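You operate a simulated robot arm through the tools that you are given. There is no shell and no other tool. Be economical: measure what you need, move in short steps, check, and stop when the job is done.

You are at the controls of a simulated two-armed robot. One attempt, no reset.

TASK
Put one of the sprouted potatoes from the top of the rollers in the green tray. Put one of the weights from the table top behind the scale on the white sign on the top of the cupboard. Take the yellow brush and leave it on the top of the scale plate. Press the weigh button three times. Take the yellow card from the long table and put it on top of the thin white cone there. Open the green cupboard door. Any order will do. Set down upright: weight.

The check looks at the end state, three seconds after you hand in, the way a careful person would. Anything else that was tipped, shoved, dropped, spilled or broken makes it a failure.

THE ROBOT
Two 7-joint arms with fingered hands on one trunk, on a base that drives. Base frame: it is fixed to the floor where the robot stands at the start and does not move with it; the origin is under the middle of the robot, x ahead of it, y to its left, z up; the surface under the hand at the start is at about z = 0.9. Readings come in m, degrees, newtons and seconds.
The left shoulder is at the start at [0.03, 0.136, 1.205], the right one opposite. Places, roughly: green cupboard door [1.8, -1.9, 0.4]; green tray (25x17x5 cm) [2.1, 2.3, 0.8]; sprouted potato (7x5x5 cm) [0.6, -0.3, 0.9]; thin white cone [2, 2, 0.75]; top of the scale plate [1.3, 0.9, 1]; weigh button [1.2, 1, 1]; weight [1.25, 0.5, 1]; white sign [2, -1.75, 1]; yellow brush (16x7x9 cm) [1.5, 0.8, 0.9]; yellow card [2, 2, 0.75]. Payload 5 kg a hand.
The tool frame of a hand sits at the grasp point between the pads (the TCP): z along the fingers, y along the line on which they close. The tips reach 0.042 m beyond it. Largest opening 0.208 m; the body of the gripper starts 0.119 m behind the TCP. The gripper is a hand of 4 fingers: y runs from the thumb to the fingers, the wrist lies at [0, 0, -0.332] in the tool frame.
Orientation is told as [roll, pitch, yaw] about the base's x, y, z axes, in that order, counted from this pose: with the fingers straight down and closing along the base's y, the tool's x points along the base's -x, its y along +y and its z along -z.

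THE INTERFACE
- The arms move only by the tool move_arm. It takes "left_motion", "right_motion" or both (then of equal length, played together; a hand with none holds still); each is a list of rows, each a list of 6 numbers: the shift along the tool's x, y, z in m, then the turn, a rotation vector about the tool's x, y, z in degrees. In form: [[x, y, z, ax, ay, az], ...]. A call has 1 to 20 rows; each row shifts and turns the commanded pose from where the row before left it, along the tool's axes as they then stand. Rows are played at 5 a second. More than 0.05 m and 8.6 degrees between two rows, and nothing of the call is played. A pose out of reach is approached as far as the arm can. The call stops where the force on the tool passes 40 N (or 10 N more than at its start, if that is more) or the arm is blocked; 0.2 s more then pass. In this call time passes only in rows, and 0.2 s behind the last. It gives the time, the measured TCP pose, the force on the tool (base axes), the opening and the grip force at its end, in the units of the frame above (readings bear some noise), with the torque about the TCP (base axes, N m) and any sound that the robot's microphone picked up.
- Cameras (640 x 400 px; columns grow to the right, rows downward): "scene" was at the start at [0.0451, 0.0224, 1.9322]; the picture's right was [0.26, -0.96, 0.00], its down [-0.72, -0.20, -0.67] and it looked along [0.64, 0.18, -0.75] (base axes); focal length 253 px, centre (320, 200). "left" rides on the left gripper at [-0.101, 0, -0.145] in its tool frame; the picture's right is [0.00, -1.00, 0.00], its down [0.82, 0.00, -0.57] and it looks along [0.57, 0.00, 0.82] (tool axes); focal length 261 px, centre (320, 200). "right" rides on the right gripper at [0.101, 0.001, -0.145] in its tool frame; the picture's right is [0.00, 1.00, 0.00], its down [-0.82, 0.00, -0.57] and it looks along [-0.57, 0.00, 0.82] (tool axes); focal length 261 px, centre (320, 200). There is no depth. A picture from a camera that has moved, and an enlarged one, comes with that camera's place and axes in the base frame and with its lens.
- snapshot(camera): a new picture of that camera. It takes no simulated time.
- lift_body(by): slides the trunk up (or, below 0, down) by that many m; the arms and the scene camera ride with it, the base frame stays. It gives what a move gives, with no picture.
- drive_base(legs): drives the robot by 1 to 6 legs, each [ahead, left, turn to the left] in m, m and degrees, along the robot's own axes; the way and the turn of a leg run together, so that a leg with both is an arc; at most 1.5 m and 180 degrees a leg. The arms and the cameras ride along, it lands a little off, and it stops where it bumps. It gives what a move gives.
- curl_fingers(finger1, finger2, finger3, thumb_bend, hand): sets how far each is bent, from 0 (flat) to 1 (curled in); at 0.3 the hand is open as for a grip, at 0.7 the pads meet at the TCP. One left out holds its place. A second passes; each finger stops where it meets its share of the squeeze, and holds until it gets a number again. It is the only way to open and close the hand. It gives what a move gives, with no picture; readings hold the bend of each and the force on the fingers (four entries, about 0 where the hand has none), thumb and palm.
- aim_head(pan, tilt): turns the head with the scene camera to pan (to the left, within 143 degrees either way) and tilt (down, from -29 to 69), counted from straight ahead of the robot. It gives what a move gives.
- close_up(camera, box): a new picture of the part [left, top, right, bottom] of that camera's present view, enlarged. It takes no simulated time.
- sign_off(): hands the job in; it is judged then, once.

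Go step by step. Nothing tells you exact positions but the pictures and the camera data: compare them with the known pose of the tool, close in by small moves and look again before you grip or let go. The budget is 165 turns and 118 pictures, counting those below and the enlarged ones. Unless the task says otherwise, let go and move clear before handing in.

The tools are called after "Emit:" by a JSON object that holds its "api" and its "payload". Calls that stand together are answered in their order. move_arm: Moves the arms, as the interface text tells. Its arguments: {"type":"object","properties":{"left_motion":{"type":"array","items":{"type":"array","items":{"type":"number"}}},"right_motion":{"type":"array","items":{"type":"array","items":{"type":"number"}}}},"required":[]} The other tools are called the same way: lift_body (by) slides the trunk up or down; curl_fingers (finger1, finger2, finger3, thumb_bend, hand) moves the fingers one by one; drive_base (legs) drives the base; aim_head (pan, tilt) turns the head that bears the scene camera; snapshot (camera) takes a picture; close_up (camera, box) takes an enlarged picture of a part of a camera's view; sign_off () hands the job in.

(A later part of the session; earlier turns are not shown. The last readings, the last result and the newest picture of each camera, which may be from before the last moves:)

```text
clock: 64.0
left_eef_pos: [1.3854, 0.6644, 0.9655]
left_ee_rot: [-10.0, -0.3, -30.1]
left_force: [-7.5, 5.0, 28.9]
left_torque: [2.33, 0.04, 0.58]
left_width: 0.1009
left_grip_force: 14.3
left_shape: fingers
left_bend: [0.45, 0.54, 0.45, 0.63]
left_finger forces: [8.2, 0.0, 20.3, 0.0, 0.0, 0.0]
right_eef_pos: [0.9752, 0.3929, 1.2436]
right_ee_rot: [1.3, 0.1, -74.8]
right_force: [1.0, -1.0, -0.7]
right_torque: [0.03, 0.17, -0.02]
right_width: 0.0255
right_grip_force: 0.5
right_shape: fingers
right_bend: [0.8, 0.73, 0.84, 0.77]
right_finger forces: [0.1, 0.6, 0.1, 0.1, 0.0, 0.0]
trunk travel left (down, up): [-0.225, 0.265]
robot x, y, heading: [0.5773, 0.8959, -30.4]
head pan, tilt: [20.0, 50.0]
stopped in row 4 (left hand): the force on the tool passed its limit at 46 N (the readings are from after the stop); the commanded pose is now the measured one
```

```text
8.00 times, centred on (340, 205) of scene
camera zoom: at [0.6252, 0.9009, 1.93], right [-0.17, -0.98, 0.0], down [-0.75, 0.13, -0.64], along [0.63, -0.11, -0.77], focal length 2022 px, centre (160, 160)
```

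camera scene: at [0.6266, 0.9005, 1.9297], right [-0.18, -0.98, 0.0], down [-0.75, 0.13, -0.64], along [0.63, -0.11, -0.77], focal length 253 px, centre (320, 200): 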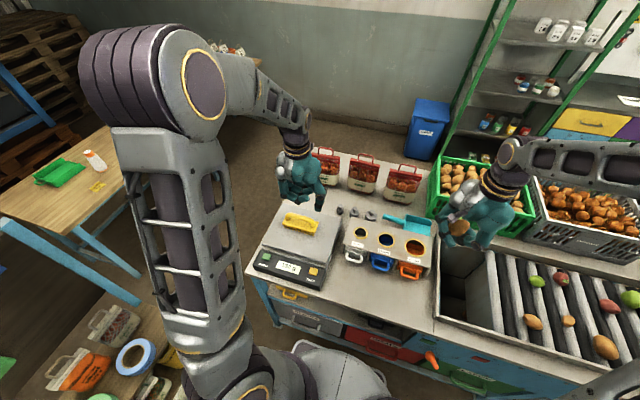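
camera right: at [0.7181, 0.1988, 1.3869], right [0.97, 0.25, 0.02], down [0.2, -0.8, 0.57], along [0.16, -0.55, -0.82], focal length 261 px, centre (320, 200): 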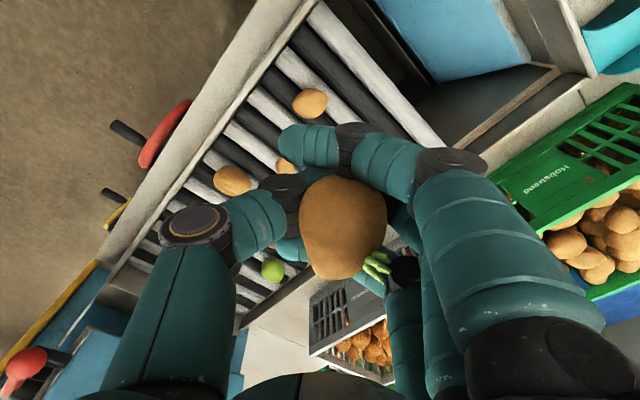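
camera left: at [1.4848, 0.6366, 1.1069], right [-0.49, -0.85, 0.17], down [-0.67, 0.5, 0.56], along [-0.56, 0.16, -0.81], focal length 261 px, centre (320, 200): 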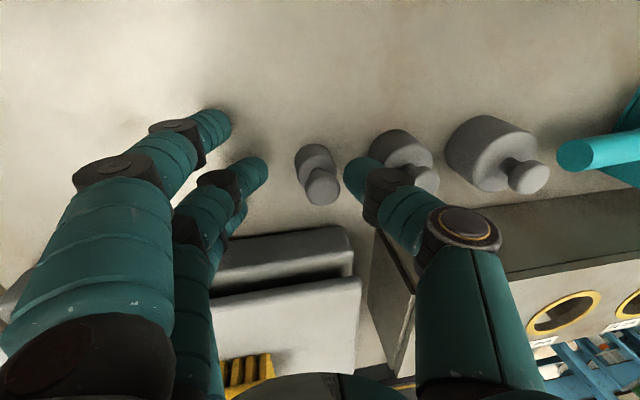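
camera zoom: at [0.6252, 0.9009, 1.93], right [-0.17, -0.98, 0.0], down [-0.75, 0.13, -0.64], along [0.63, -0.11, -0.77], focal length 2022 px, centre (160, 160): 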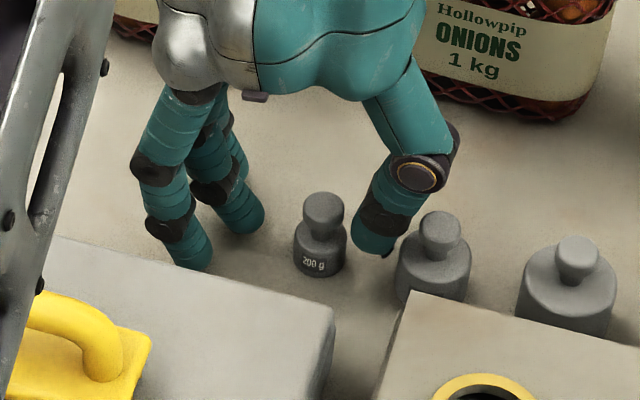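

Fingers 1 and 3 touched the table. I open those two, lower another 7 mm, then pinch with finger 2 and thumb.

Emit:
{"api": "curl_fingers", "payload": {"hand": "left", "finger1": 0.3, "finger3": 0.3}}

Emit:
{"api": "move_arm", "payload": {"left_motion": [[0, 0.001, 0.004, 0, 0, 0], [0, 0.0005, 0.003, 0, 0, 0]]}}

Emit:
{"api": "curl_fingers", "payload": {"hand": "left", "finger2": 0.66, "thumb_bend": 0.67}}

Emit:
{"api": "snapshot", "payload": {"camera": "left"}}

Emit:
{"api": "close_up", "payload": {"camera": "scene", "box": [300, 180, 380, 230]}}

```text
clock: 65.0
left_eef_pos: [1.3859, 0.6652, 0.9614]
left_ee_rot: [-10.0, -0.2, -30.1]
left_force: [0.2, -1.0, 4.5]
left_torque: [0.13, -0.17, -0.09]
left_width: 0.1383
left_grip_force: 1.2
left_shape: fingers
left_bend: [0.3, 0.55, 0.3, 0.63]
left_finger forces: [0.1, 3.5, 0.3, 0.0, 0.1, 0.0]
right_eef_pos: [0.9755, 0.3916, 1.2428]
right_ee_rot: [1.1, -0.1, -74.8]
right_force: [-1.2, 0.2, -0.7]
right_torque: [0.01, 0.0, 0.02]
right_width: 0.0251
right_grip_force: 0.1
right_shape: fingers
right_bend: [0.8, 0.73, 0.84, 0.77]
right_finger forces: [0.0, 0.6, 0.1, 0.0, 0.0, 0.1]
trunk travel left (down, up): [-0.225, 0.265]
robot x, y, heading: [0.578, 0.8983, -30.3]
head pan, tilt: [20.0, 50.0]
```

```text
clock: 65.6
left_eef_pos: [1.387, 0.6639, 0.9613]
left_ee_rot: [-10.2, -0.5, -30.2]
left_force: [-6.0, 2.1, 23.1]
left_torque: [2.2, 0.09, 0.71]
left_width: 0.1383
left_grip_force: 10.4
left_shape: fingers
left_bend: [0.3, 0.55, 0.29, 0.63]
left_finger forces: [1.5, 9.0, 12.0, 0.0, 0.0, 0.0]
right_eef_pos: [0.9744, 0.3922, 1.2423]
right_ee_rot: [1.2, 0.1, -74.8]
right_force: [0.9, -0.2, -0.9]
right_torque: [0.04, 0.13, 0.01]
right_width: 0.0252
right_grip_force: 0.4
right_shape: fingers
right_bend: [0.8, 0.73, 0.84, 0.77]
right_finger forces: [0.2, 0.6, 0.0, 0.1, 0.0, 0.1]
trunk travel left (down, up): [-0.225, 0.265]
robot x, y, heading: [0.5783, 0.8982, -30.1]
head pan, tilt: [20.0, 50.0]
stopped in row 2 (left hand): the force on the tool passed its limit at 45 N (the readings are from after the stop); the commanded pose is now the measured one
```

```text
clock: 66.6
left_eef_pos: [1.3862, 0.6646, 0.9607]
left_ee_rot: [-10.0, -0.6, -30.1]
left_force: [1.3, -7.4, 28.5]
left_torque: [3.04, -1.0, -0.33]
left_width: 0.1318
left_grip_force: 17.6
left_shape: fingers
left_bend: [0.3, 0.63, 0.28, 0.67]
left_finger forces: [3.6, 3.0, 25.5, 0.0, 2.8, 0.1]
right_eef_pos: [0.9746, 0.3916, 1.2432]
right_ee_rot: [1.3, 0.0, -74.8]
right_force: [0.1, 0.6, -0.9]
right_torque: [0.01, -0.04, 0.02]
right_width: 0.0254
right_grip_force: 0.1
right_shape: fingers
right_bend: [0.8, 0.73, 0.84, 0.77]
right_finger forces: [0.0, 0.8, 0.1, 0.1, 0.0, 0.0]
trunk travel left (down, up): [-0.225, 0.265]
robot x, y, heading: [0.5783, 0.9021, -30.1]
head pan, tilt: [20.0, 50.0]
```

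```text
69 pictures are left
camera left: at [1.4855, 0.6349, 1.1029], right [-0.49, -0.85, 0.17], down [-0.67, 0.5, 0.55], along [-0.56, 0.16, -0.81], focal length 261 px, centre (320, 200)
```

left: 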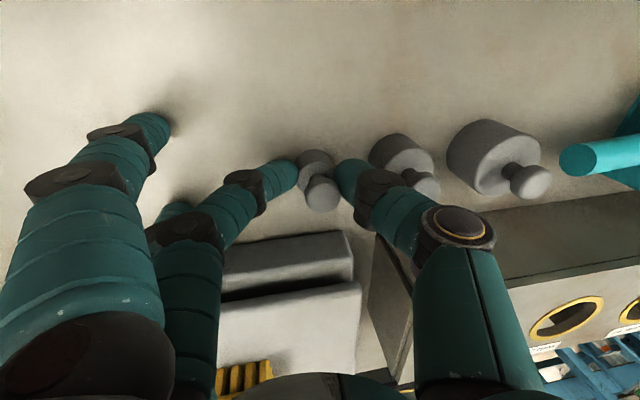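

```text
8.00 times, centred on (340, 205) of scene
camera zoom: at [0.6238, 0.9002, 1.9299], right [-0.18, -0.98, 0.0], down [-0.75, 0.13, -0.64], along [0.63, -0.11, -0.77], focal length 2022 px, centre (160, 160)
```

zoom: 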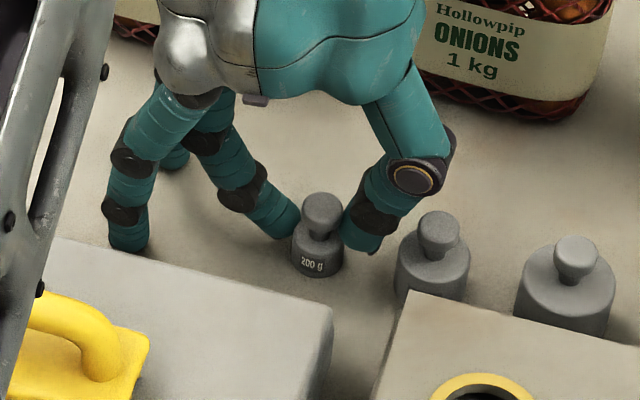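

Pinch is starting with light contact; finger 3 presses near the scale, so open fingers 1 and 3 further, then tighten finger 2 and thumb.

Emit:
{"api": "curl_fingers", "payload": {"hand": "left", "finger1": 0.15, "finger3": 0.15, "finger2": 0.75, "thumb_bend": 0.75}}

Emit:
{"api": "snapshot", "payload": {"camera": "left"}}

Emit:
{"api": "close_up", "payload": {"camera": "scene", "box": [280, 170, 380, 250]}}

```text
clock: 67.6
left_eef_pos: [1.3863, 0.6655, 0.9577]
left_ee_rot: [-9.9, -0.4, -30.1]
left_force: [-0.6, -0.2, 2.5]
left_torque: [0.09, -0.03, 0.02]
left_width: 0.1469
left_grip_force: 11.9
left_shape: fingers
left_bend: [0.15, 0.57, 0.15, 0.71]
left_finger forces: [0.0, 12.3, 0.1, 0.0, 11.4, 0.0]
right_eef_pos: [0.9752, 0.393, 1.2432]
right_ee_rot: [1.3, 0.0, -74.8]
right_force: [-0.5, 0.3, -1.2]
right_torque: [0.0, 0.02, 0.0]
right_width: 0.0251
right_grip_force: 0.6
right_shape: fingers
right_bend: [0.8, 0.73, 0.84, 0.77]
right_finger forces: [0.1, 0.7, 0.1, 0.0, 0.1, 0.0]
trunk travel left (down, up): [-0.225, 0.265]
robot x, y, heading: [0.5757, 0.8964, -29.9]
head pan, tilt: [20.0, 50.0]
```

```text
67 pictures are left
camera left: at [1.4862, 0.6369, 1.0996], right [-0.49, -0.85, 0.17], down [-0.67, 0.5, 0.56], along [-0.56, 0.16, -0.81], focal length 261 px, centre (320, 200)
```

left: 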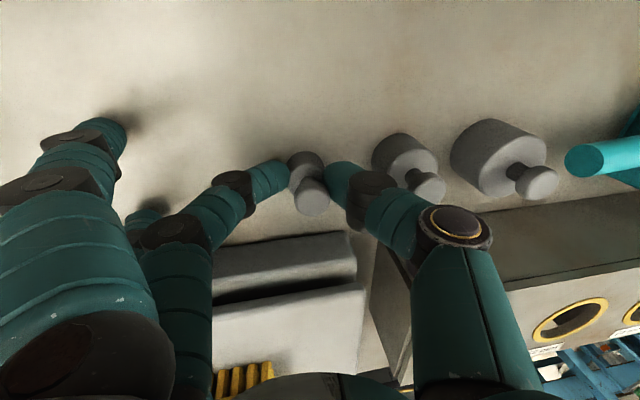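

```text
5.00 times, centred on (330, 210) of scene
camera zoom: at [0.6261, 0.9007, 1.9297], right [-0.17, -0.98, 0.0], down [-0.75, 0.13, -0.64], along [0.63, -0.11, -0.77], focal length 1264 px, centre (270, 150)
```

zoom: 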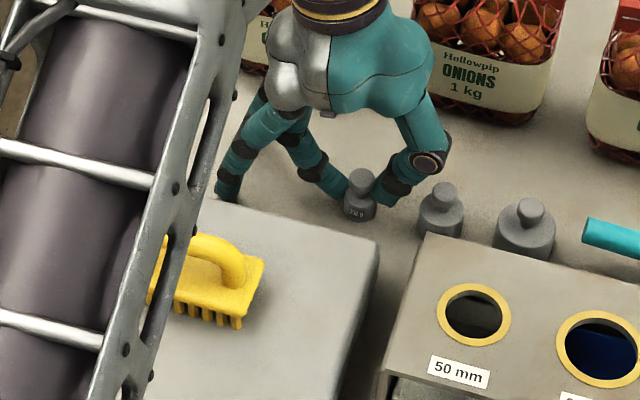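

Pinched at 12 N. Lift straight up slowly.

Emit:
{"api": "move_arm", "payload": {"left_motion": [[0, -0.0017, -0.01, 0, 0, 0], [0, -0.0035, -0.02, 0, 0, 0], [0, -0.0035, -0.02, 0, 0, 0], [0, -0.0052, -0.03, 0, 0, 0], [0, -0.0052, -0.03, 0, 0, 0]]}}

Emit:
{"api": "snapshot", "payload": {"camera": "left"}}

Emit:
{"api": "close_up", "payload": {"camera": "scene", "box": [270, 150, 390, 250]}}

```text
clock: 68.8
left_eef_pos: [1.3856, 0.6659, 1.0687]
left_ee_rot: [-10.0, -0.3, -30.2]
left_force: [-0.8, 0.3, -2.7]
left_torque: [-0.03, -0.09, 0.02]
left_width: 0.1448
left_grip_force: 11.9
left_shape: fingers
left_bend: [0.15, 0.56, 0.15, 0.72]
left_finger forces: [0.0, 11.4, 0.0, 0.1, 12.3, 0.0]
right_eef_pos: [0.9757, 0.3914, 1.243]
right_ee_rot: [1.2, -0.1, -74.8]
right_force: [0.7, -0.2, -0.6]
right_torque: [-0.03, -0.05, 0.0]
right_width: 0.0252
right_grip_force: 0.5
right_shape: fingers
right_bend: [0.8, 0.73, 0.84, 0.77]
right_finger forces: [0.1, 0.7, 0.1, 0.0, 0.1, 0.1]
trunk travel left (down, up): [-0.225, 0.265]
robot x, y, heading: [0.5792, 0.8951, -30.1]
head pan, tilt: [20.0, 50.0]
```

```text
65 pictures are left
camera left: at [1.4851, 0.637, 1.2105], right [-0.49, -0.85, 0.17], down [-0.66, 0.5, 0.56], along [-0.56, 0.16, -0.81], focal length 261 px, centre (320, 200)
```

left: 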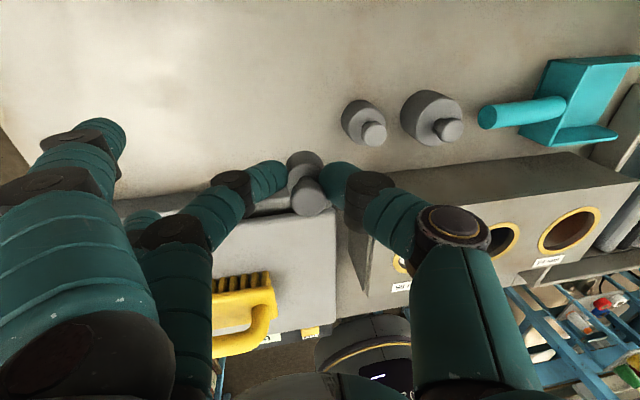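

```text
4.00 times, centred on (330, 200) of scene
camera zoom: at [0.6257, 0.9008, 1.9298], right [-0.18, -0.98, 0.0], down [-0.75, 0.13, -0.64], along [0.63, -0.11, -0.77], focal length 1011 px, centre (280, 200)
```

zoom: 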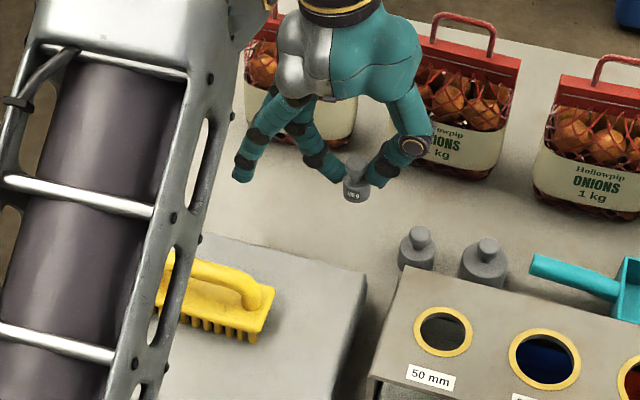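

Weight lifted and upright. Raise it and draw the hand back, then look left at the gap between rack and table.

Emit:
{"api": "move_arm", "payload": {"left_motion": [[0, -0.007, -0.039, 0, 0, 0], [0, -0.007, -0.039, 0, 0, 0], [0, -0.007, -0.039, 0, 0, 0], [0.04, 0, 0, 0, 0, 0], [0.04, 0, 0, 0, 0, 0], [0.04, 0, 0, 0, 0, 0], [0.04, 0, 0, 0, 0, 0], [0.04, 0, 0, 0, 0, 0], [0.04, 0, 0, 0, 0, 0]]}}

Emit:
{"api": "aim_head", "payload": {"pan": 85, "tilt": 40}}

Emit:
{"api": "snapshot", "payload": {"camera": "scene"}}

Emit:
{"api": "aim_head", "payload": {"pan": -60, "tilt": 35}}

Emit:
{"api": "snapshot", "payload": {"camera": "scene"}}

```text
clock: 70.8
left_eef_pos: [1.1749, 0.7868, 1.1873]
left_ee_rot: [-10.1, -0.4, -30.1]
left_force: [-0.9, 1.5, -1.6]
left_torque: [-0.1, -0.11, 0.01]
left_width: 0.1443
left_grip_force: 12.0
left_shape: fingers
left_bend: [0.15, 0.56, 0.15, 0.72]
left_finger forces: [0.1, 11.4, 0.0, 0.0, 12.4, 0.1]
right_eef_pos: [0.9748, 0.3929, 1.2442]
right_ee_rot: [1.2, -0.1, -74.9]
right_force: [-1.7, 1.5, -0.5]
right_torque: [-0.08, -0.09, 0.0]
right_width: 0.0252
right_grip_force: 0.5
right_shape: fingers
right_bend: [0.8, 0.73, 0.84, 0.77]
right_finger forces: [0.1, 0.7, 0.0, 0.0, 0.0, 0.1]
trunk travel left (down, up): [-0.225, 0.265]
robot x, y, heading: [0.5784, 0.9, -30.0]
head pan, tilt: [20.0, 50.0]
```

```text
clock: 72.2
left_eef_pos: [1.1762, 0.7856, 1.1872]
left_ee_rot: [-10.0, -0.4, -30.1]
left_force: [-0.7, 0.1, -1.6]
left_torque: [-0.03, -0.03, -0.01]
left_width: 0.1448
left_grip_force: 12.0
left_shape: fingers
left_bend: [0.15, 0.56, 0.15, 0.72]
left_finger forces: [0.0, 11.4, 0.0, 0.0, 12.4, 0.0]
right_eef_pos: [0.9752, 0.393, 1.2425]
right_ee_rot: [1.2, 0.0, -74.8]
right_force: [0.7, -0.4, 0.4]
right_torque: [-0.02, 0.02, -0.02]
right_width: 0.0254
right_grip_force: 0.6
right_shape: fingers
right_bend: [0.8, 0.73, 0.84, 0.77]
right_finger forces: [0.1, 0.7, 0.2, 0.0, 0.1, 0.1]
trunk travel left (down, up): [-0.225, 0.265]
robot x, y, heading: [0.5765, 0.8965, -30.1]
head pan, tilt: [85.0, 40.0]
```

```text
63 pictures are left
camera scene: at [0.5993, 0.9839, 1.9439], right [0.82, -0.58, 0.0], down [-0.37, -0.53, -0.77], along [0.44, 0.63, -0.64], focal length 253 px, centre (320, 200)
```

scene: 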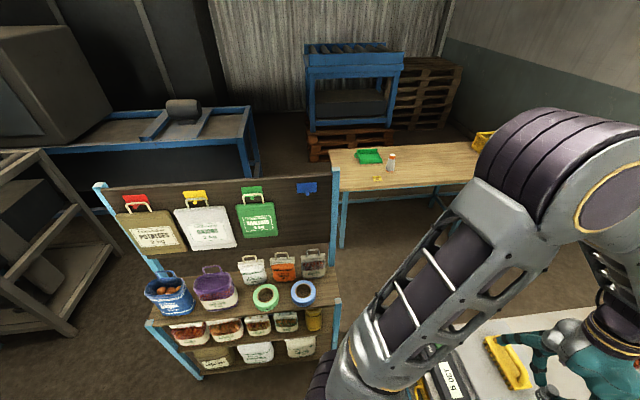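

```text
clock: 74.5
left_eef_pos: [1.1772, 0.785, 1.188]
left_ee_rot: [-10.1, -0.4, -30.0]
left_force: [-0.5, 0.4, -2.0]
left_torque: [-0.01, -0.03, -0.02]
left_width: 0.1446
left_grip_force: 11.5
left_shape: fingers
left_bend: [0.15, 0.56, 0.15, 0.72]
left_finger forces: [0.1, 11.4, 0.1, 0.1, 12.4, 0.1]
right_eef_pos: [0.975, 0.3921, 1.2435]
right_ee_rot: [1.2, -0.1, -74.8]
right_force: [0.5, -0.3, -1.2]
right_torque: [0.02, 0.03, -0.01]
right_width: 0.0253
right_grip_force: 0.9
right_shape: fingers
right_bend: [0.8, 0.73, 0.84, 0.77]
right_finger forces: [0.1, 0.7, 0.1, 0.0, 0.0, 0.1]
trunk travel left (down, up): [-0.225, 0.265]
robot x, y, heading: [0.5759, 0.8997, -30.2]
head pan, tilt: [-60.0, 35.0]
```

```text
62 pictures are left
camera scene: at [0.5506, 0.8261, 1.9515], right [-1.0, 0.0, 0.0], down [0.0, 0.57, -0.82], along [0.0, -0.82, -0.57], focal length 253 px, centre (320, 200)
```

scene: 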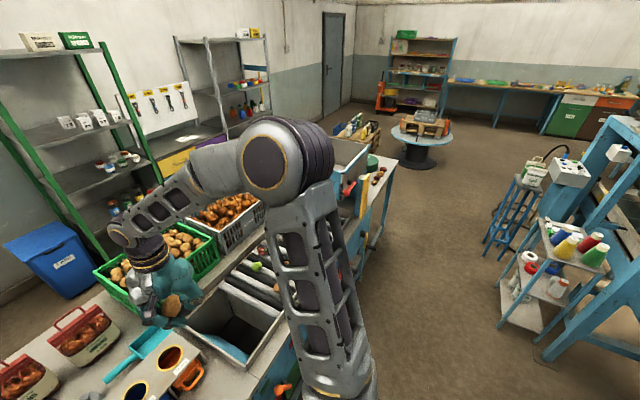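

The gap at the left end (~0.35 m) is too narrow, so I go around the right end of the table. Back off, turn right, drive along the table, then look.

Emit:
{"api": "drive_base", "payload": {"legs": [[-0.15, 0, 0], [0, 0, -90], [1.2, 0, 0]]}}

Emit:
{"api": "aim_head", "payload": {"pan": 0, "tilt": 30}}

Emit:
{"api": "snapshot", "payload": {"camera": "scene"}}

```text
clock: 85.3
left_eef_pos: [-0.1907, -0.6846, 1.1866]
left_ee_rot: [-10.0, -0.4, -117.0]
left_force: [-0.6, 0.0, -2.5]
left_torque: [-0.01, 0.01, 0.05]
left_width: 0.1445
left_grip_force: 11.5
left_shape: fingers
left_bend: [0.15, 0.56, 0.15, 0.72]
left_finger forces: [0.1, 11.5, 0.0, 0.0, 12.5, 0.0]
right_eef_pos: [-0.5941, -0.5056, 1.2425]
right_ee_rot: [1.3, 0.0, -161.7]
right_force: [0.0, -1.0, -1.0]
right_torque: [0.06, -0.02, 0.03]
right_width: 0.0253
right_grip_force: 0.1
right_shape: fingers
right_bend: [0.8, 0.73, 0.84, 0.77]
right_finger forces: [0.0, 0.6, 0.0, 0.0, 0.0, 0.0]
trunk travel left (down, up): [-0.225, 0.265]
robot x, y, heading: [-0.1081, -0.0819, -117.1]
head pan, tilt: [-60.0, 35.0]
```

```text
clock: 86.6
left_eef_pos: [-0.1912, -0.6844, 1.1869]
left_ee_rot: [-10.0, -0.5, -117.0]
left_force: [-0.5, -0.5, -2.1]
left_torque: [0.02, 0.01, 0.01]
left_width: 0.1444
left_grip_force: 11.9
left_shape: fingers
left_bend: [0.15, 0.56, 0.15, 0.72]
left_finger forces: [0.0, 11.5, 0.0, 0.1, 12.5, 0.0]
right_eef_pos: [-0.5922, -0.5046, 1.2427]
right_ee_rot: [1.1, 0.0, -161.6]
right_force: [-1.5, -0.4, -1.3]
right_torque: [-0.04, 0.04, 0.0]
right_width: 0.0253
right_grip_force: 0.5
right_shape: fingers
right_bend: [0.8, 0.73, 0.84, 0.77]
right_finger forces: [0.1, 0.7, 0.0, 0.0, 0.0, 0.0]
trunk travel left (down, up): [-0.225, 0.265]
robot x, y, heading: [-0.1076, -0.0797, -117.0]
head pan, tilt: [0.0, 30.0]
```

```text
61 pictures are left
camera scene: at [-0.139, -0.1328, 1.9592], right [-0.89, 0.46, 0.0], down [0.23, 0.45, -0.87], along [-0.39, -0.77, -0.5], focal length 253 px, centre (320, 200)
```

scene: 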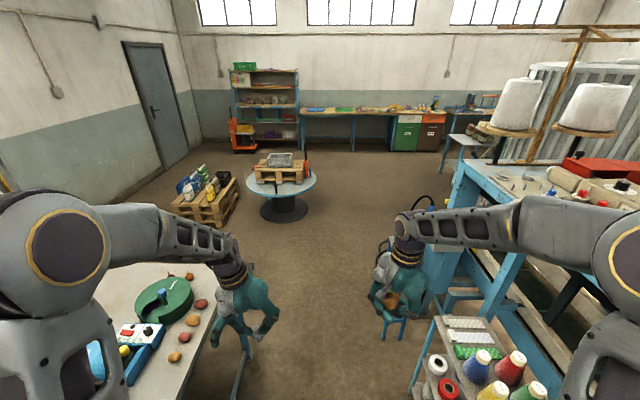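

Floor ahead is clear between stool and table. Drive on past the table's end, staying centred, then turn left.

Emit:
{"api": "drive_base", "payload": {"legs": [[1.0, 0.06, 0], [0.8, 0, 0], [0, 0, 87]]}}

Emit:
{"api": "snapshot", "payload": {"camera": "scene"}}

```text
clock: 99.2
left_eef_pos: [-0.2892, -1.8339, 1.1873]
left_ee_rot: [-10.1, -0.4, -32.2]
left_force: [0.4, 0.1, -2.6]
left_torque: [-0.02, 0.02, -0.02]
left_width: 0.1444
left_grip_force: 12.0
left_shape: fingers
left_bend: [0.15, 0.56, 0.15, 0.72]
left_finger forces: [0.0, 11.6, 0.0, 0.0, 12.8, 0.0]
right_eef_pos: [-0.5034, -2.2196, 1.2426]
right_ee_rot: [1.1, 0.1, -76.8]
right_force: [0.7, -0.1, -1.3]
right_torque: [-0.01, 0.02, -0.03]
right_width: 0.0254
right_grip_force: 0.1
right_shape: fingers
right_bend: [0.8, 0.73, 0.84, 0.77]
right_finger forces: [0.0, 0.5, 0.0, 0.0, 0.0, 0.0]
trunk travel left (down, up): [-0.225, 0.265]
robot x, y, heading: [-0.8818, -1.6997, -32.2]
head pan, tilt: [0.0, 30.0]
```

```text
60 pictures are left
camera scene: at [-0.8329, -1.7313, 1.9592], right [-0.53, -0.85, 0.0], down [-0.42, 0.27, -0.87], along [0.73, -0.46, -0.5], focal length 253 px, centre (320, 200)
```

scene: 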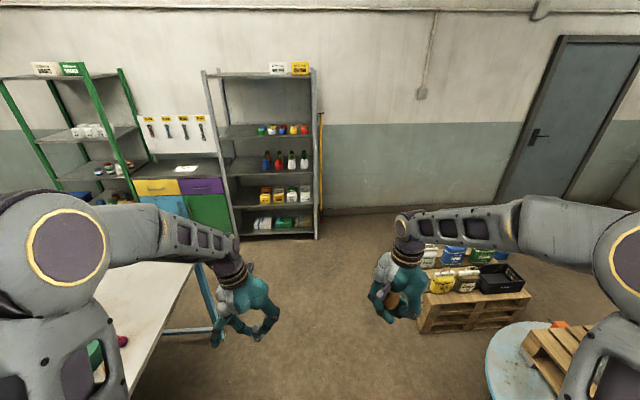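

Clear path. Drive forward past the table's back corner and then sideways in front of the cupboard.

Emit:
{"api": "drive_base", "payload": {"legs": [[0.8, 0, 2], [0.8, 0, 0], [0, 0.75, 0]]}}

Emit:
{"api": "aim_head", "payload": {"pan": 10, "tilt": 35}}

Emit:
{"api": "snapshot", "payload": {"camera": "scene"}}

```text
clock: 110.0
left_eef_pos: [1.3652, -2.1566, 1.1861]
left_ee_rot: [-10.2, -0.4, -25.0]
left_force: [1.7, 2.1, -2.1]
left_torque: [-0.34, 0.13, -0.03]
left_width: 0.1438
left_grip_force: 12.1
left_shape: fingers
left_bend: [0.15, 0.56, 0.15, 0.72]
left_finger forces: [0.1, 11.6, 0.0, 0.1, 12.6, 0.0]
right_eef_pos: [1.1988, -2.5671, 1.2433]
right_ee_rot: [0.9, -0.1, -69.9]
right_force: [1.3, 2.7, -0.9]
right_torque: [-0.31, 0.12, 0.03]
right_width: 0.0254
right_grip_force: 1.1
right_shape: fingers
right_bend: [0.8, 0.73, 0.84, 0.77]
right_finger forces: [0.2, 0.6, 0.0, 0.0, 0.1, 0.0]
trunk travel left (down, up): [-0.225, 0.265]
robot x, y, heading: [0.758, -2.0999, -24.7]
head pan, tilt: [0.0, 30.0]
stopped in leg 3: the robot was blocked; the commanded pose is now the measured one
```

```text
clock: 110.7
left_eef_pos: [1.3625, -2.1603, 1.1872]
left_ee_rot: [-10.0, -0.4, -25.1]
left_force: [0.1, -1.2, -1.9]
left_torque: [0.03, -0.05, -0.02]
left_width: 0.1441
left_grip_force: 12.1
left_shape: fingers
left_bend: [0.15, 0.56, 0.15, 0.72]
left_finger forces: [0.1, 11.6, 0.1, 0.0, 12.7, 0.0]
right_eef_pos: [1.1985, -2.5715, 1.243]
right_ee_rot: [1.0, 0.0, -69.8]
right_force: [-0.3, -0.6, -0.3]
right_torque: [0.07, 0.0, 0.0]
right_width: 0.0256
right_grip_force: 0.3
right_shape: fingers
right_bend: [0.8, 0.73, 0.84, 0.77]
right_finger forces: [0.2, 0.7, 0.0, 0.0, 0.0, 0.0]
trunk travel left (down, up): [-0.225, 0.265]
robot x, y, heading: [0.7553, -2.099, -25.0]
head pan, tilt: [10.0, 35.0]
```

```text
59 pictures are left
camera scene: at [0.8139, -2.1084, 1.9515], right [-0.26, -0.97, 0.0], down [-0.55, 0.15, -0.82], along [0.79, -0.21, -0.57], focal length 253 px, centre (320, 200)
```

scene: 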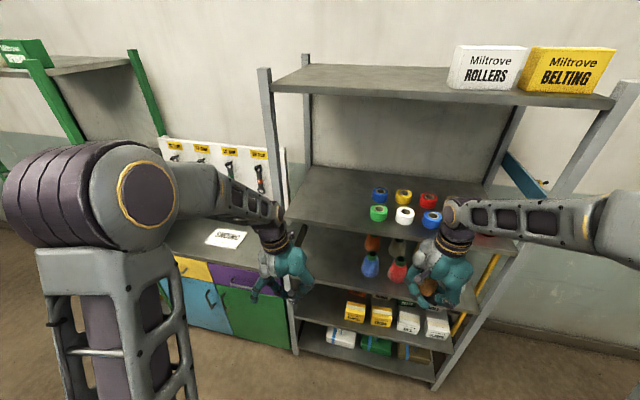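

Bumped the table's corner with the rear while going left; I'm slightly too far back. Zoom on the cupboard first, then move forward before going left.

Emit:
{"api": "close_up", "payload": {"camera": "scene", "box": [150, 210, 310, 360]}}

Emit:
{"api": "drive_base", "payload": {"legs": [[0.15, -0.03, 0], [0, 0, -5], [0.05, 0.5, 0]]}}

Emit:
{"api": "aim_head", "payload": {"pan": 0, "tilt": 50}}

Emit:
{"api": "snapshot", "payload": {"camera": "scene"}}

```text
2.67 times, centred on (230, 285) of scene
camera zoom: at [0.8139, -2.1084, 1.9515], right [-0.26, -0.97, 0.0], down [-0.55, 0.15, -0.82], along [0.79, -0.21, -0.57], focal length 674 px, centre (560, -27)
```

zoom: 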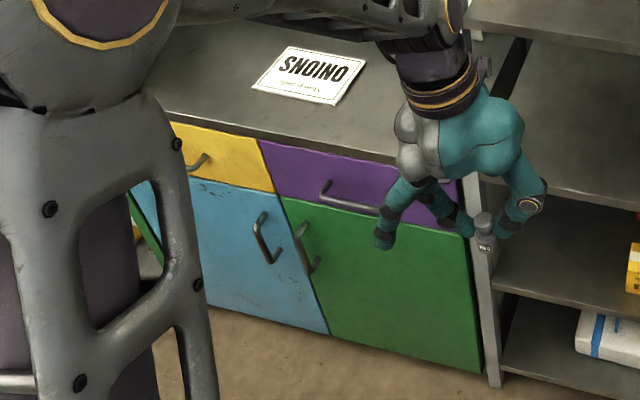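

```text
clock: 113.9
left_eef_pos: [1.5764, -2.1612, 1.1871]
left_ee_rot: [-10.5, -0.3, -32.1]
left_force: [-1.0, -13.8, -7.9]
left_torque: [2.36, 0.59, -1.97]
left_width: 0.1434
left_grip_force: 11.6
left_shape: fingers
left_bend: [0.15, 0.56, 0.15, 0.72]
left_finger forces: [0.1, 11.4, 0.0, 0.0, 12.2, 0.0]
right_eef_pos: [1.3788, -2.5449, 1.2406]
right_ee_rot: [0.5, 0.1, -75.3]
right_force: [-9.9, 14.4, 6.0]
right_torque: [-0.9, -0.73, 0.58]
right_width: 0.0257
right_grip_force: 8.9
right_shape: fingers
right_bend: [0.8, 0.73, 0.84, 0.77]
right_finger forces: [0.3, 0.5, 16.3, 0.0, 0.1, 0.1]
trunk travel left (down, up): [-0.225, 0.265]
robot x, y, heading: [0.9873, -2.0395, -30.2]
head pan, tilt: [10.0, 35.0]
stopped in leg 3: the force on the tool passed its limit at 82 N (the readings are from after the stop); the commanded pose is now the measured one
```

```text
clock: 114.7
left_eef_pos: [1.5753, -2.1625, 1.1883]
left_ee_rot: [-10.3, -0.3, -31.9]
left_force: [0.5, -0.3, -1.4]
left_torque: [-0.06, 0.03, 0.0]
left_width: 0.1435
left_grip_force: 11.8
left_shape: fingers
left_bend: [0.15, 0.56, 0.15, 0.72]
left_finger forces: [0.1, 11.5, 0.0, 0.1, 12.1, 0.0]
right_eef_pos: [1.3776, -2.5492, 1.2414]
right_ee_rot: [0.7, 0.0, -75.4]
right_force: [-13.9, 3.0, 1.4]
right_torque: [-0.18, -0.59, -0.2]
right_width: 0.0255
right_grip_force: 7.3
right_shape: fingers
right_bend: [0.8, 0.73, 0.84, 0.77]
right_finger forces: [0.3, 0.5, 13.1, 0.0, 0.0, 0.0]
trunk travel left (down, up): [-0.225, 0.265]
robot x, y, heading: [0.984, -2.0382, -30.0]
head pan, tilt: [0.0, 50.0]
```

```text
57 pictures are left
camera scene: at [1.0246, -2.0593, 1.9298], right [-0.5, -0.86, 0.0], down [-0.66, 0.38, -0.64], along [0.56, -0.32, -0.77], focal length 253 px, centre (320, 200)
```

scene: 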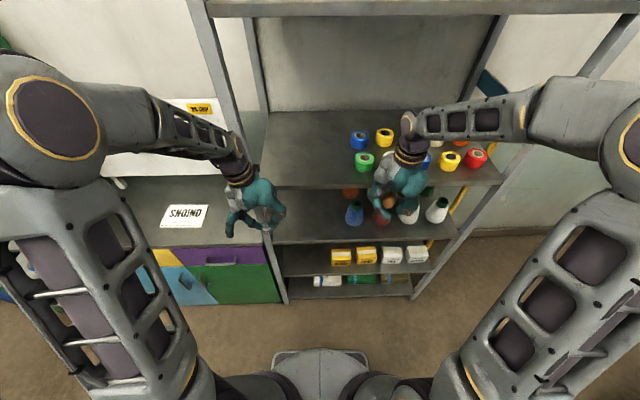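

The right hand's finger touched the shelf front. Draw the right hand back toward the robot, then continue left.

Emit:
{"api": "move_arm", "payload": {"right_motion": [[0.02, -0.02, 0, 0, 0, 0], [0.021, -0.021, 0, 0, 0, 0], [0.021, -0.021, 0, 0, 0, 0], [0.021, -0.021, 0, 0, 0, 0], [0.021, -0.021, 0, 0, 0, 0]]}}

Emit:
{"api": "snapshot", "payload": {"camera": "right"}}

Emit:
{"api": "drive_base", "payload": {"legs": [[-0.05, 0.5, 0]]}}

Emit:
{"api": "snapshot", "payload": {"camera": "scene"}}

```text
clock: 115.8
left_eef_pos: [1.5765, -2.1619, 1.1886]
left_ee_rot: [-10.4, -0.3, -31.8]
left_force: [-0.5, -0.1, -1.8]
left_torque: [-0.02, -0.03, 0.03]
left_width: 0.1433
left_grip_force: 11.9
left_shape: fingers
left_bend: [0.15, 0.56, 0.15, 0.72]
left_finger forces: [0.0, 11.4, 0.0, 0.0, 12.2, 0.1]
right_eef_pos: [1.2521, -2.4749, 1.2402]
right_ee_rot: [0.8, 0.1, -75.4]
right_force: [-1.0, 0.3, -0.8]
right_torque: [-0.03, -0.04, -0.03]
right_width: 0.0255
right_grip_force: 0.2
right_shape: fingers
right_bend: [0.8, 0.73, 0.84, 0.77]
right_finger forces: [0.1, 0.7, 0.0, 0.0, 0.0, 0.1]
trunk travel left (down, up): [-0.225, 0.265]
robot x, y, heading: [0.9854, -2.0375, -30.3]
head pan, tilt: [0.0, 50.0]
```

```text
56 pictures are left
camera right: at [1.2241, -2.3774, 1.3839], right [0.97, 0.25, 0.01], down [0.2, -0.8, 0.57], along [0.15, -0.55, -0.82], focal length 261 px, centre (320, 200)
```

right: 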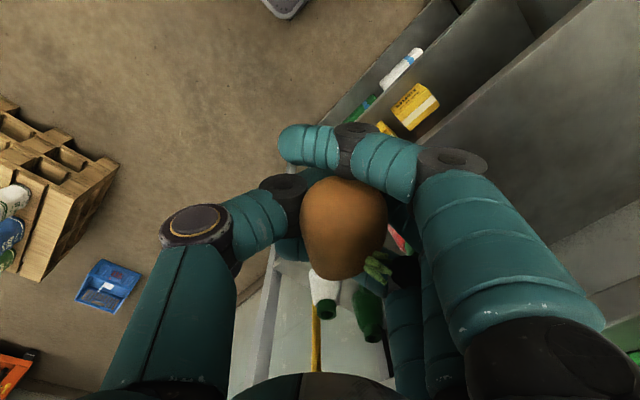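

```text
clock: 116.7
left_eef_pos: [1.5772, -2.1589, 1.1888]
left_ee_rot: [-10.5, -0.2, -33.3]
left_force: [-7.1, -14.0, -0.5]
left_torque: [2.13, -1.32, -1.79]
left_width: 0.1436
left_grip_force: 11.6
left_shape: fingers
left_bend: [0.15, 0.56, 0.15, 0.72]
left_finger forces: [0.0, 11.4, 0.0, 0.1, 12.2, 0.0]
right_eef_pos: [1.2568, -2.4627, 1.2396]
right_ee_rot: [0.7, 0.0, -75.6]
right_force: [0.9, 1.5, -0.9]
right_torque: [-0.09, 0.08, 0.0]
right_width: 0.0254
right_grip_force: 0.4
right_shape: fingers
right_bend: [0.8, 0.73, 0.84, 0.77]
right_finger forces: [0.1, 0.6, 0.0, 0.1, 0.0, 0.0]
trunk travel left (down, up): [-0.225, 0.265]
robot x, y, heading: [0.9971, -2.022, -30.3]
head pan, tilt: [0.0, 50.0]
stopped in leg 1: the force on the tool passed its limit at 54 N (the readings are from after the stop); the commanded pose is now the measured one
```

```text
55 pictures are left
camera scene: at [1.032, -2.0475, 1.9298], right [-0.5, -0.86, 0.0], down [-0.66, 0.39, -0.64], along [0.56, -0.32, -0.77], focal length 253 px, centre (320, 200)
```

scene: 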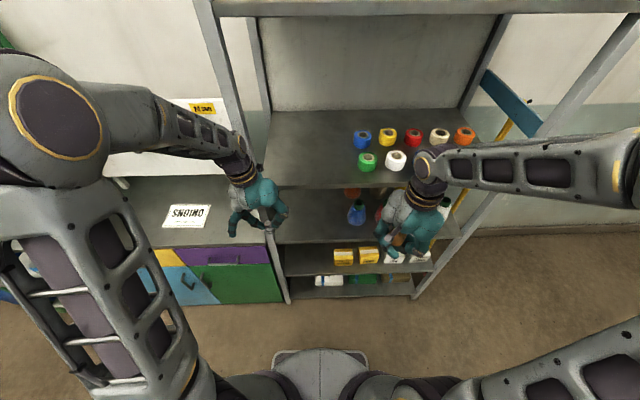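

The left hand met the shelf post from the side; draw it back too.

Emit:
{"api": "move_arm", "payload": {"left_motion": [[0.02, -0.005, 0, 0, 0, 0], [0.035, 0, 0, 0, 0, 0], [0.035, 0, 0, 0, 0, 0], [0.035, 0, 0, 0, 0, 0], [0.03, 0, 0, 0, 0, 0]]}}

Emit:
{"api": "close_up", "payload": {"camera": "scene", "box": [160, 100, 480, 300]}}

```text
clock: 117.9
left_eef_pos: [1.4455, -2.076, 1.1886]
left_ee_rot: [-10.5, -0.4, -32.9]
left_force: [-0.9, 0.5, -1.9]
left_torque: [-0.07, -0.05, 0.01]
left_width: 0.1431
left_grip_force: 11.7
left_shape: fingers
left_bend: [0.15, 0.56, 0.15, 0.72]
left_finger forces: [0.0, 11.2, 0.0, 0.0, 12.0, 0.1]
right_eef_pos: [1.2556, -2.4627, 1.2401]
right_ee_rot: [0.7, 0.1, -75.7]
right_force: [-0.2, 0.7, -0.9]
right_torque: [-0.08, -0.03, 0.01]
right_width: 0.0254
right_grip_force: 0.4
right_shape: fingers
right_bend: [0.8, 0.73, 0.84, 0.77]
right_finger forces: [0.2, 0.6, 0.1, 0.0, 0.1, 0.1]
trunk travel left (down, up): [-0.225, 0.265]
robot x, y, heading: [0.9928, -2.0229, -30.3]
head pan, tilt: [0.0, 50.0]
```

```text
2.00 times, centred on (320, 200) of scene
camera zoom: at [1.031, -2.0459, 1.9298], right [-0.5, -0.86, 0.0], down [-0.66, 0.39, -0.64], along [0.56, -0.33, -0.77], focal length 506 px, centre (320, 200)
```

zoom: 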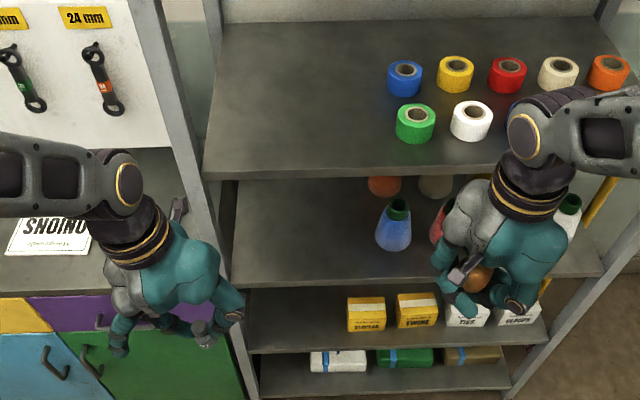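

All items on the shelf stand. Now drive left in front of the cupboard.

Emit:
{"api": "drive_base", "payload": {"legs": [[0, 0.5, 0]]}}

Emit:
{"api": "snapshot", "payload": {"camera": "scene"}}

Emit:
{"api": "snapshot", "payload": {"camera": "left"}}

```text
clock: 120.9
left_eef_pos: [1.698, -1.6393, 1.1876]
left_ee_rot: [-10.5, -0.4, -32.5]
left_force: [-0.2, 0.0, -2.2]
left_torque: [-0.08, 0.02, 0.01]
left_width: 0.1431
left_grip_force: 11.1
left_shape: fingers
left_bend: [0.15, 0.56, 0.15, 0.72]
left_finger forces: [0.0, 11.3, 0.1, 0.0, 12.1, 0.1]
right_eef_pos: [1.5113, -2.029, 1.2403]
right_ee_rot: [0.7, 0.0, -75.2]
right_force: [-0.4, 0.0, -0.8]
right_torque: [-0.05, 0.02, 0.0]
right_width: 0.0255
right_grip_force: 0.6
right_shape: fingers
right_bend: [0.8, 0.73, 0.84, 0.77]
right_finger forces: [0.1, 0.7, 0.1, 0.1, 0.0, 0.0]
trunk travel left (down, up): [-0.225, 0.265]
robot x, y, heading: [1.2452, -1.5933, -30.3]
head pan, tilt: [0.0, 50.0]
```

```text
53 pictures are left
camera scene: at [1.2839, -1.6132, 1.9297], right [-0.5, -0.87, 0.0], down [-0.66, 0.38, -0.64], along [0.56, -0.32, -0.77], focal length 253 px, centre (320, 200)
```

scene: 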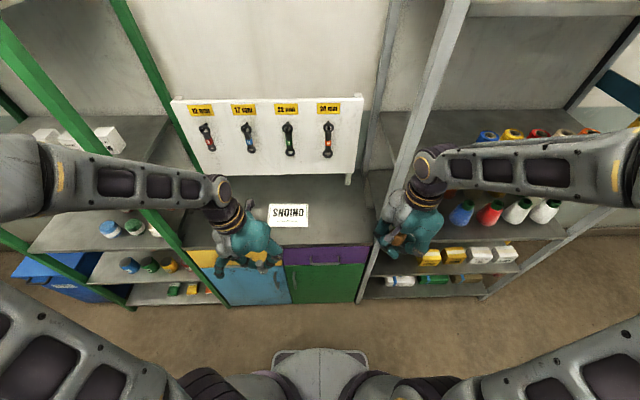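

```text
52 pictures are left
camera left: at [1.7962, -1.6722, 1.3295], right [-0.53, -0.83, 0.18], down [-0.64, 0.53, 0.56], along [-0.56, 0.18, -0.81], focal length 261 px, centre (320, 200)
```

left: 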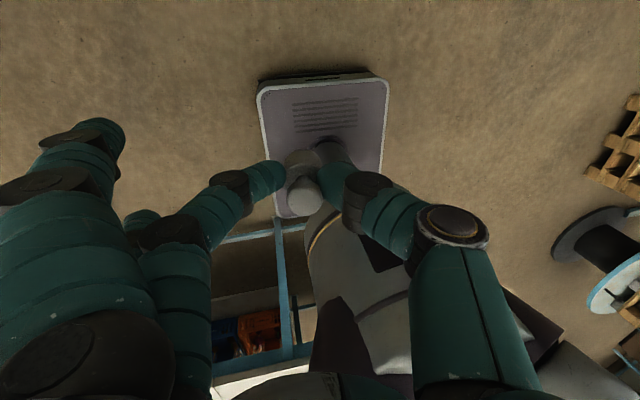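

The sign ("ONIONS") is at about [2.035,-1.85,0.9]. Extend the left hand with the weight toward it at height, then check.

Emit:
{"api": "move_arm", "payload": {"left_motion": [[-0.04, 0, 0, 0, 0, 0], [-0.04, 0, 0, 0, 0, 0], [-0.04, 0, 0, 0, 0, 0], [-0.04, 0, 0, 0, 0, 0], [-0.04, 0, 0, 0, 0, 0], [-0.04, 0, 0, 0, 0, 0], [-0.04, 0, 0, 0, 0, 0], [-0.04, 0, 0, 0, 0, 0], [-0.04, 0, 0, 0, 0, 0], [-0.03, 0, 0, 0, 0, 0], [0, 0.006, 0.03, 0, 0, 0], [0, 0.006, 0.03, 0, 0, 0], [0, 0.006, 0.03, 0, 0, 0]]}}

Emit:
{"api": "snapshot", "payload": {"camera": "left"}}

Emit:
{"api": "close_up", "payload": {"camera": "scene", "box": [220, 130, 380, 250]}}

```text
clock: 123.7
left_eef_pos: [2.0285, -1.8504, 1.0972]
left_ee_rot: [-10.5, -0.4, -32.5]
left_force: [0.2, -0.7, -1.2]
left_torque: [-0.02, 0.09, -0.05]
left_width: 0.143
left_grip_force: 11.1
left_shape: fingers
left_bend: [0.15, 0.56, 0.15, 0.72]
left_finger forces: [0.0, 11.0, 0.0, 0.1, 11.8, 0.1]
right_eef_pos: [1.5109, -2.0281, 1.2383]
right_ee_rot: [0.6, -0.1, -75.3]
right_force: [0.4, 0.9, -0.4]
right_torque: [0.03, 0.11, 0.0]
right_width: 0.0256
right_grip_force: 0.5
right_shape: fingers
right_bend: [0.8, 0.73, 0.84, 0.77]
right_finger forces: [0.1, 0.6, 0.1, 0.0, 0.1, 0.0]
trunk travel left (down, up): [-0.225, 0.265]
robot x, y, heading: [1.2432, -1.5951, -30.1]
head pan, tilt: [0.0, 50.0]
```

```text
51 pictures are left
camera left: at [2.1266, -1.882, 1.2389], right [-0.53, -0.83, 0.18], down [-0.64, 0.53, 0.56], along [-0.56, 0.18, -0.81], focal length 261 px, centre (320, 200)
```

left: 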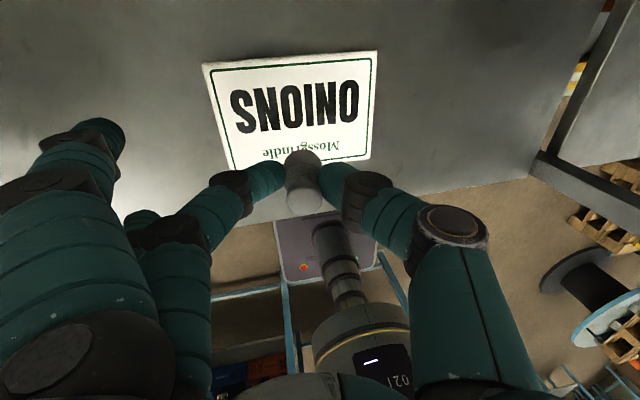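

```text
3.33 times, centred on (300, 190) of scene
camera zoom: at [1.2851, -1.6144, 1.9296], right [-0.5, -0.87, 0.0], down [-0.66, 0.38, -0.64], along [0.56, -0.32, -0.77], focal length 843 px, centre (387, 233)
```

zoom: 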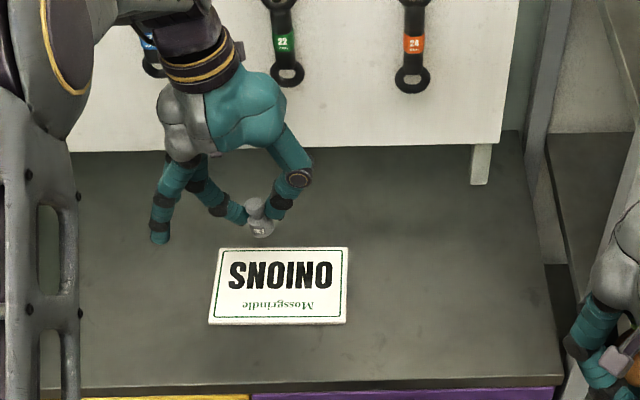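

Weight is above the sign's middle. Lower most of the way.

Emit:
{"api": "move_arm", "payload": {"left_motion": [[-0.003, 0.004, 0.0295, 0, 0, 0], [-0.003, 0.004, 0.0295, 0, 0, 0], [0, 0.0054, 0.0295, 0, 0, 0], [0, 0.0045, 0.0245, 0, 0, 0]]}}

Emit:
{"api": "close_up", "payload": {"camera": "scene", "box": [250, 160, 330, 240]}}

```text
clock: 124.7
left_eef_pos: [2.0303, -1.8554, 0.9839]
left_ee_rot: [-10.5, -0.3, -32.5]
left_force: [1.6, -0.2, -1.1]
left_torque: [0.01, 0.1, -0.04]
left_width: 0.1432
left_grip_force: 11.8
left_shape: fingers
left_bend: [0.15, 0.56, 0.15, 0.72]
left_finger forces: [0.1, 11.0, 0.0, 0.1, 12.0, 0.0]
right_eef_pos: [1.5123, -2.029, 1.2387]
right_ee_rot: [0.5, 0.0, -75.3]
right_force: [-0.1, 0.0, -1.1]
right_torque: [0.0, 0.06, 0.0]
right_width: 0.0254
right_grip_force: 0.0
right_shape: fingers
right_bend: [0.8, 0.73, 0.84, 0.77]
right_finger forces: [0.1, 0.7, 0.1, 0.0, 0.1, 0.0]
trunk travel left (down, up): [-0.225, 0.265]
robot x, y, heading: [1.2489, -1.5916, -30.1]
head pan, tilt: [0.0, 50.0]
```

```text
5.00 times, centred on (290, 200) of scene
camera zoom: at [1.2849, -1.6144, 1.9296], right [-0.5, -0.87, 0.0], down [-0.66, 0.38, -0.64], along [0.56, -0.32, -0.77], focal length 1264 px, centre (470, 200)
```

zoom: 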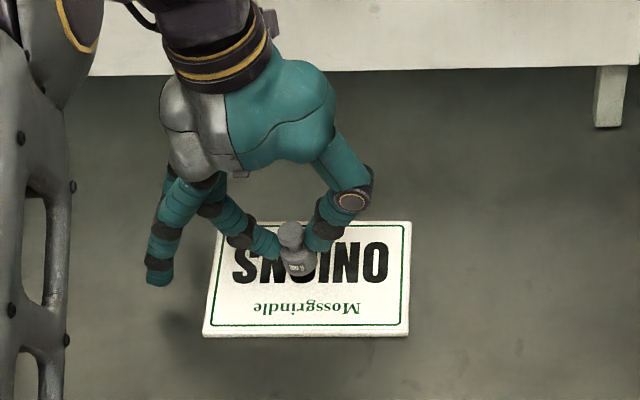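

Weight upright over the sign centre. Creep down to contact.

Emit:
{"api": "move_arm", "payload": {"left_motion": [[0, 0.0018, 0.0098, 0, 0, 0], [0, 0.0009, 0.0049, 0, 0, 0], [0, 0, 0, 0, 0, 0]]}}

Emit:
{"api": "move_arm", "payload": {"left_motion": [[0, 0.0009, 0.0049, 0, 0, 0], [0, 0, 0, 0, 0, 0]]}}

```text
clock: 125.5
left_eef_pos: [2.0299, -1.8568, 0.9692]
left_ee_rot: [-10.5, -0.4, -32.5]
left_force: [1.1, 0.4, 5.7]
left_torque: [0.11, 0.01, 0.01]
left_width: 0.1432
left_grip_force: 14.0
left_shape: fingers
left_bend: [0.15, 0.56, 0.15, 0.72]
left_finger forces: [0.0, 11.9, 0.0, 0.0, 14.8, 0.1]
right_eef_pos: [1.5105, -2.0286, 1.2389]
right_ee_rot: [0.7, 0.0, -75.3]
right_force: [1.0, 1.1, -1.2]
right_torque: [0.01, 0.07, 0.02]
right_width: 0.0255
right_grip_force: 0.5
right_shape: fingers
right_bend: [0.8, 0.73, 0.84, 0.77]
right_finger forces: [0.1, 0.6, 0.1, 0.1, 0.0, 0.0]
trunk travel left (down, up): [-0.225, 0.265]
robot x, y, heading: [1.2473, -1.5919, -30.0]
head pan, tilt: [0.0, 50.0]
```

```text
clock: 126.1
left_eef_pos: [2.0287, -1.8558, 0.9661]
left_ee_rot: [-10.6, -0.5, -32.5]
left_force: [0.9, -0.9, 19.4]
left_torque: [0.34, -0.2, -0.01]
left_width: 0.1452
left_grip_force: 19.2
left_shape: fingers
left_bend: [0.15, 0.56, 0.15, 0.72]
left_finger forces: [0.0, 16.7, 0.0, 0.1, 21.5, 0.1]
right_eef_pos: [1.5095, -2.0284, 1.2395]
right_ee_rot: [0.6, 0.0, -75.4]
right_force: [-0.4, -0.9, -0.6]
right_torque: [0.0, 0.01, 0.0]
right_width: 0.0257
right_grip_force: 0.6
right_shape: fingers
right_bend: [0.8, 0.73, 0.84, 0.77]
right_finger forces: [0.1, 0.6, 0.0, 0.1, 0.0, 0.0]
trunk travel left (down, up): [-0.225, 0.265]
robot x, y, heading: [1.2432, -1.5904, -30.1]
head pan, tilt: [0.0, 50.0]
```

Firm contact. Ease off slightly, then open finger 2 and thumb.

Emit:
{"api": "move_arm", "payload": {"left_motion": [[0, -0.0004, -0.003, 0, 0, 0]]}}

Emit:
{"api": "curl_fingers", "payload": {"hand": "left", "finger2": 0.51, "thumb_bend": 0.65}}

Emit:
{"api": "close_up", "payload": {"camera": "left", "box": [200, 90, 440, 240]}}

Emit:
{"api": "close_up", "payload": {"camera": "scene", "box": [250, 160, 330, 240]}}

```text
clock: 126.5
left_eef_pos: [2.0282, -1.8565, 0.9674]
left_ee_rot: [-10.5, -0.3, -32.6]
left_force: [2.5, -2.6, 12.1]
left_torque: [0.12, -0.17, -0.06]
left_width: 0.1452
left_grip_force: 16.9
left_shape: fingers
left_bend: [0.15, 0.56, 0.15, 0.72]
left_finger forces: [0.0, 14.4, 0.1, 0.1, 19.4, 0.0]
right_eef_pos: [1.5097, -2.0283, 1.2394]
right_ee_rot: [0.8, 0.0, -75.4]
right_force: [0.9, 0.1, -0.2]
right_torque: [-0.02, -0.01, -0.01]
right_width: 0.0256
right_grip_force: 0.5
right_shape: fingers
right_bend: [0.8, 0.73, 0.84, 0.77]
right_finger forces: [0.0, 0.5, 0.1, 0.0, 0.0, 0.1]
trunk travel left (down, up): [-0.225, 0.265]
robot x, y, heading: [1.2477, -1.5878, -29.9]
head pan, tilt: [0.0, 50.0]
```

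```text
clock: 127.5
left_eef_pos: [2.0297, -1.8563, 0.9675]
left_ee_rot: [-10.5, -0.3, -32.5]
left_force: [-2.0, -0.3, 10.2]
left_torque: [0.22, 0.02, 0.07]
left_width: 0.1582
left_grip_force: 4.6
left_shape: fingers
left_bend: [0.15, 0.54, 0.15, 0.65]
left_finger forces: [0.1, 9.0, 0.1, 0.1, 0.1, 0.1]
right_eef_pos: [1.5101, -2.0278, 1.24]
right_ee_rot: [0.7, 0.0, -75.4]
right_force: [0.1, -0.3, -0.5]
right_torque: [0.02, 0.0, 0.0]
right_width: 0.0253
right_grip_force: 0.6
right_shape: fingers
right_bend: [0.8, 0.73, 0.84, 0.77]
right_finger forces: [0.3, 0.6, 0.1, 0.0, 0.0, 0.0]
trunk travel left (down, up): [-0.225, 0.265]
robot x, y, heading: [1.2419, -1.5911, -30.0]
head pan, tilt: [0.0, 50.0]
```

```text
2.67 times, centred on (320, 165) of left
camera zoom: at [2.1281, -1.888, 1.1099], right [-0.53, -0.83, 0.18], down [-0.64, 0.53, 0.56], along [-0.56, 0.18, -0.81], focal length 695 px, centre (320, 293)
```

zoom: 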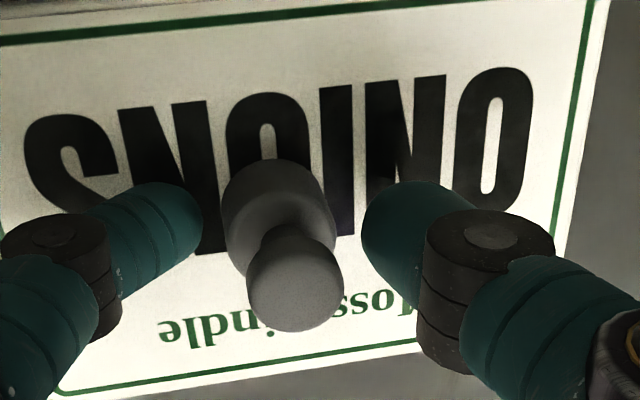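

```text
5.00 times, centred on (290, 200) of scene
camera zoom: at [1.2823, -1.614, 1.9298], right [-0.5, -0.87, 0.0], down [-0.66, 0.38, -0.64], along [0.56, -0.32, -0.77], focal length 1264 px, centre (470, 200)
```

zoom: 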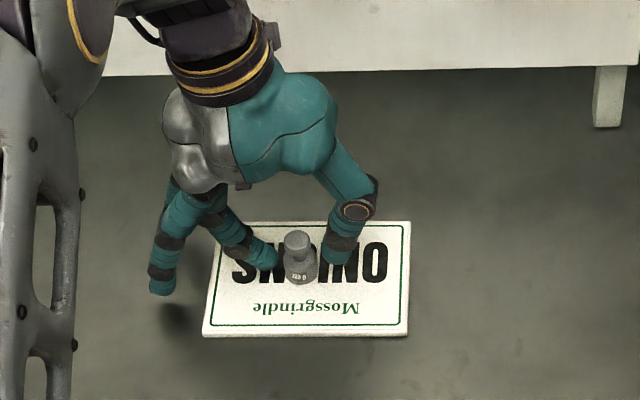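

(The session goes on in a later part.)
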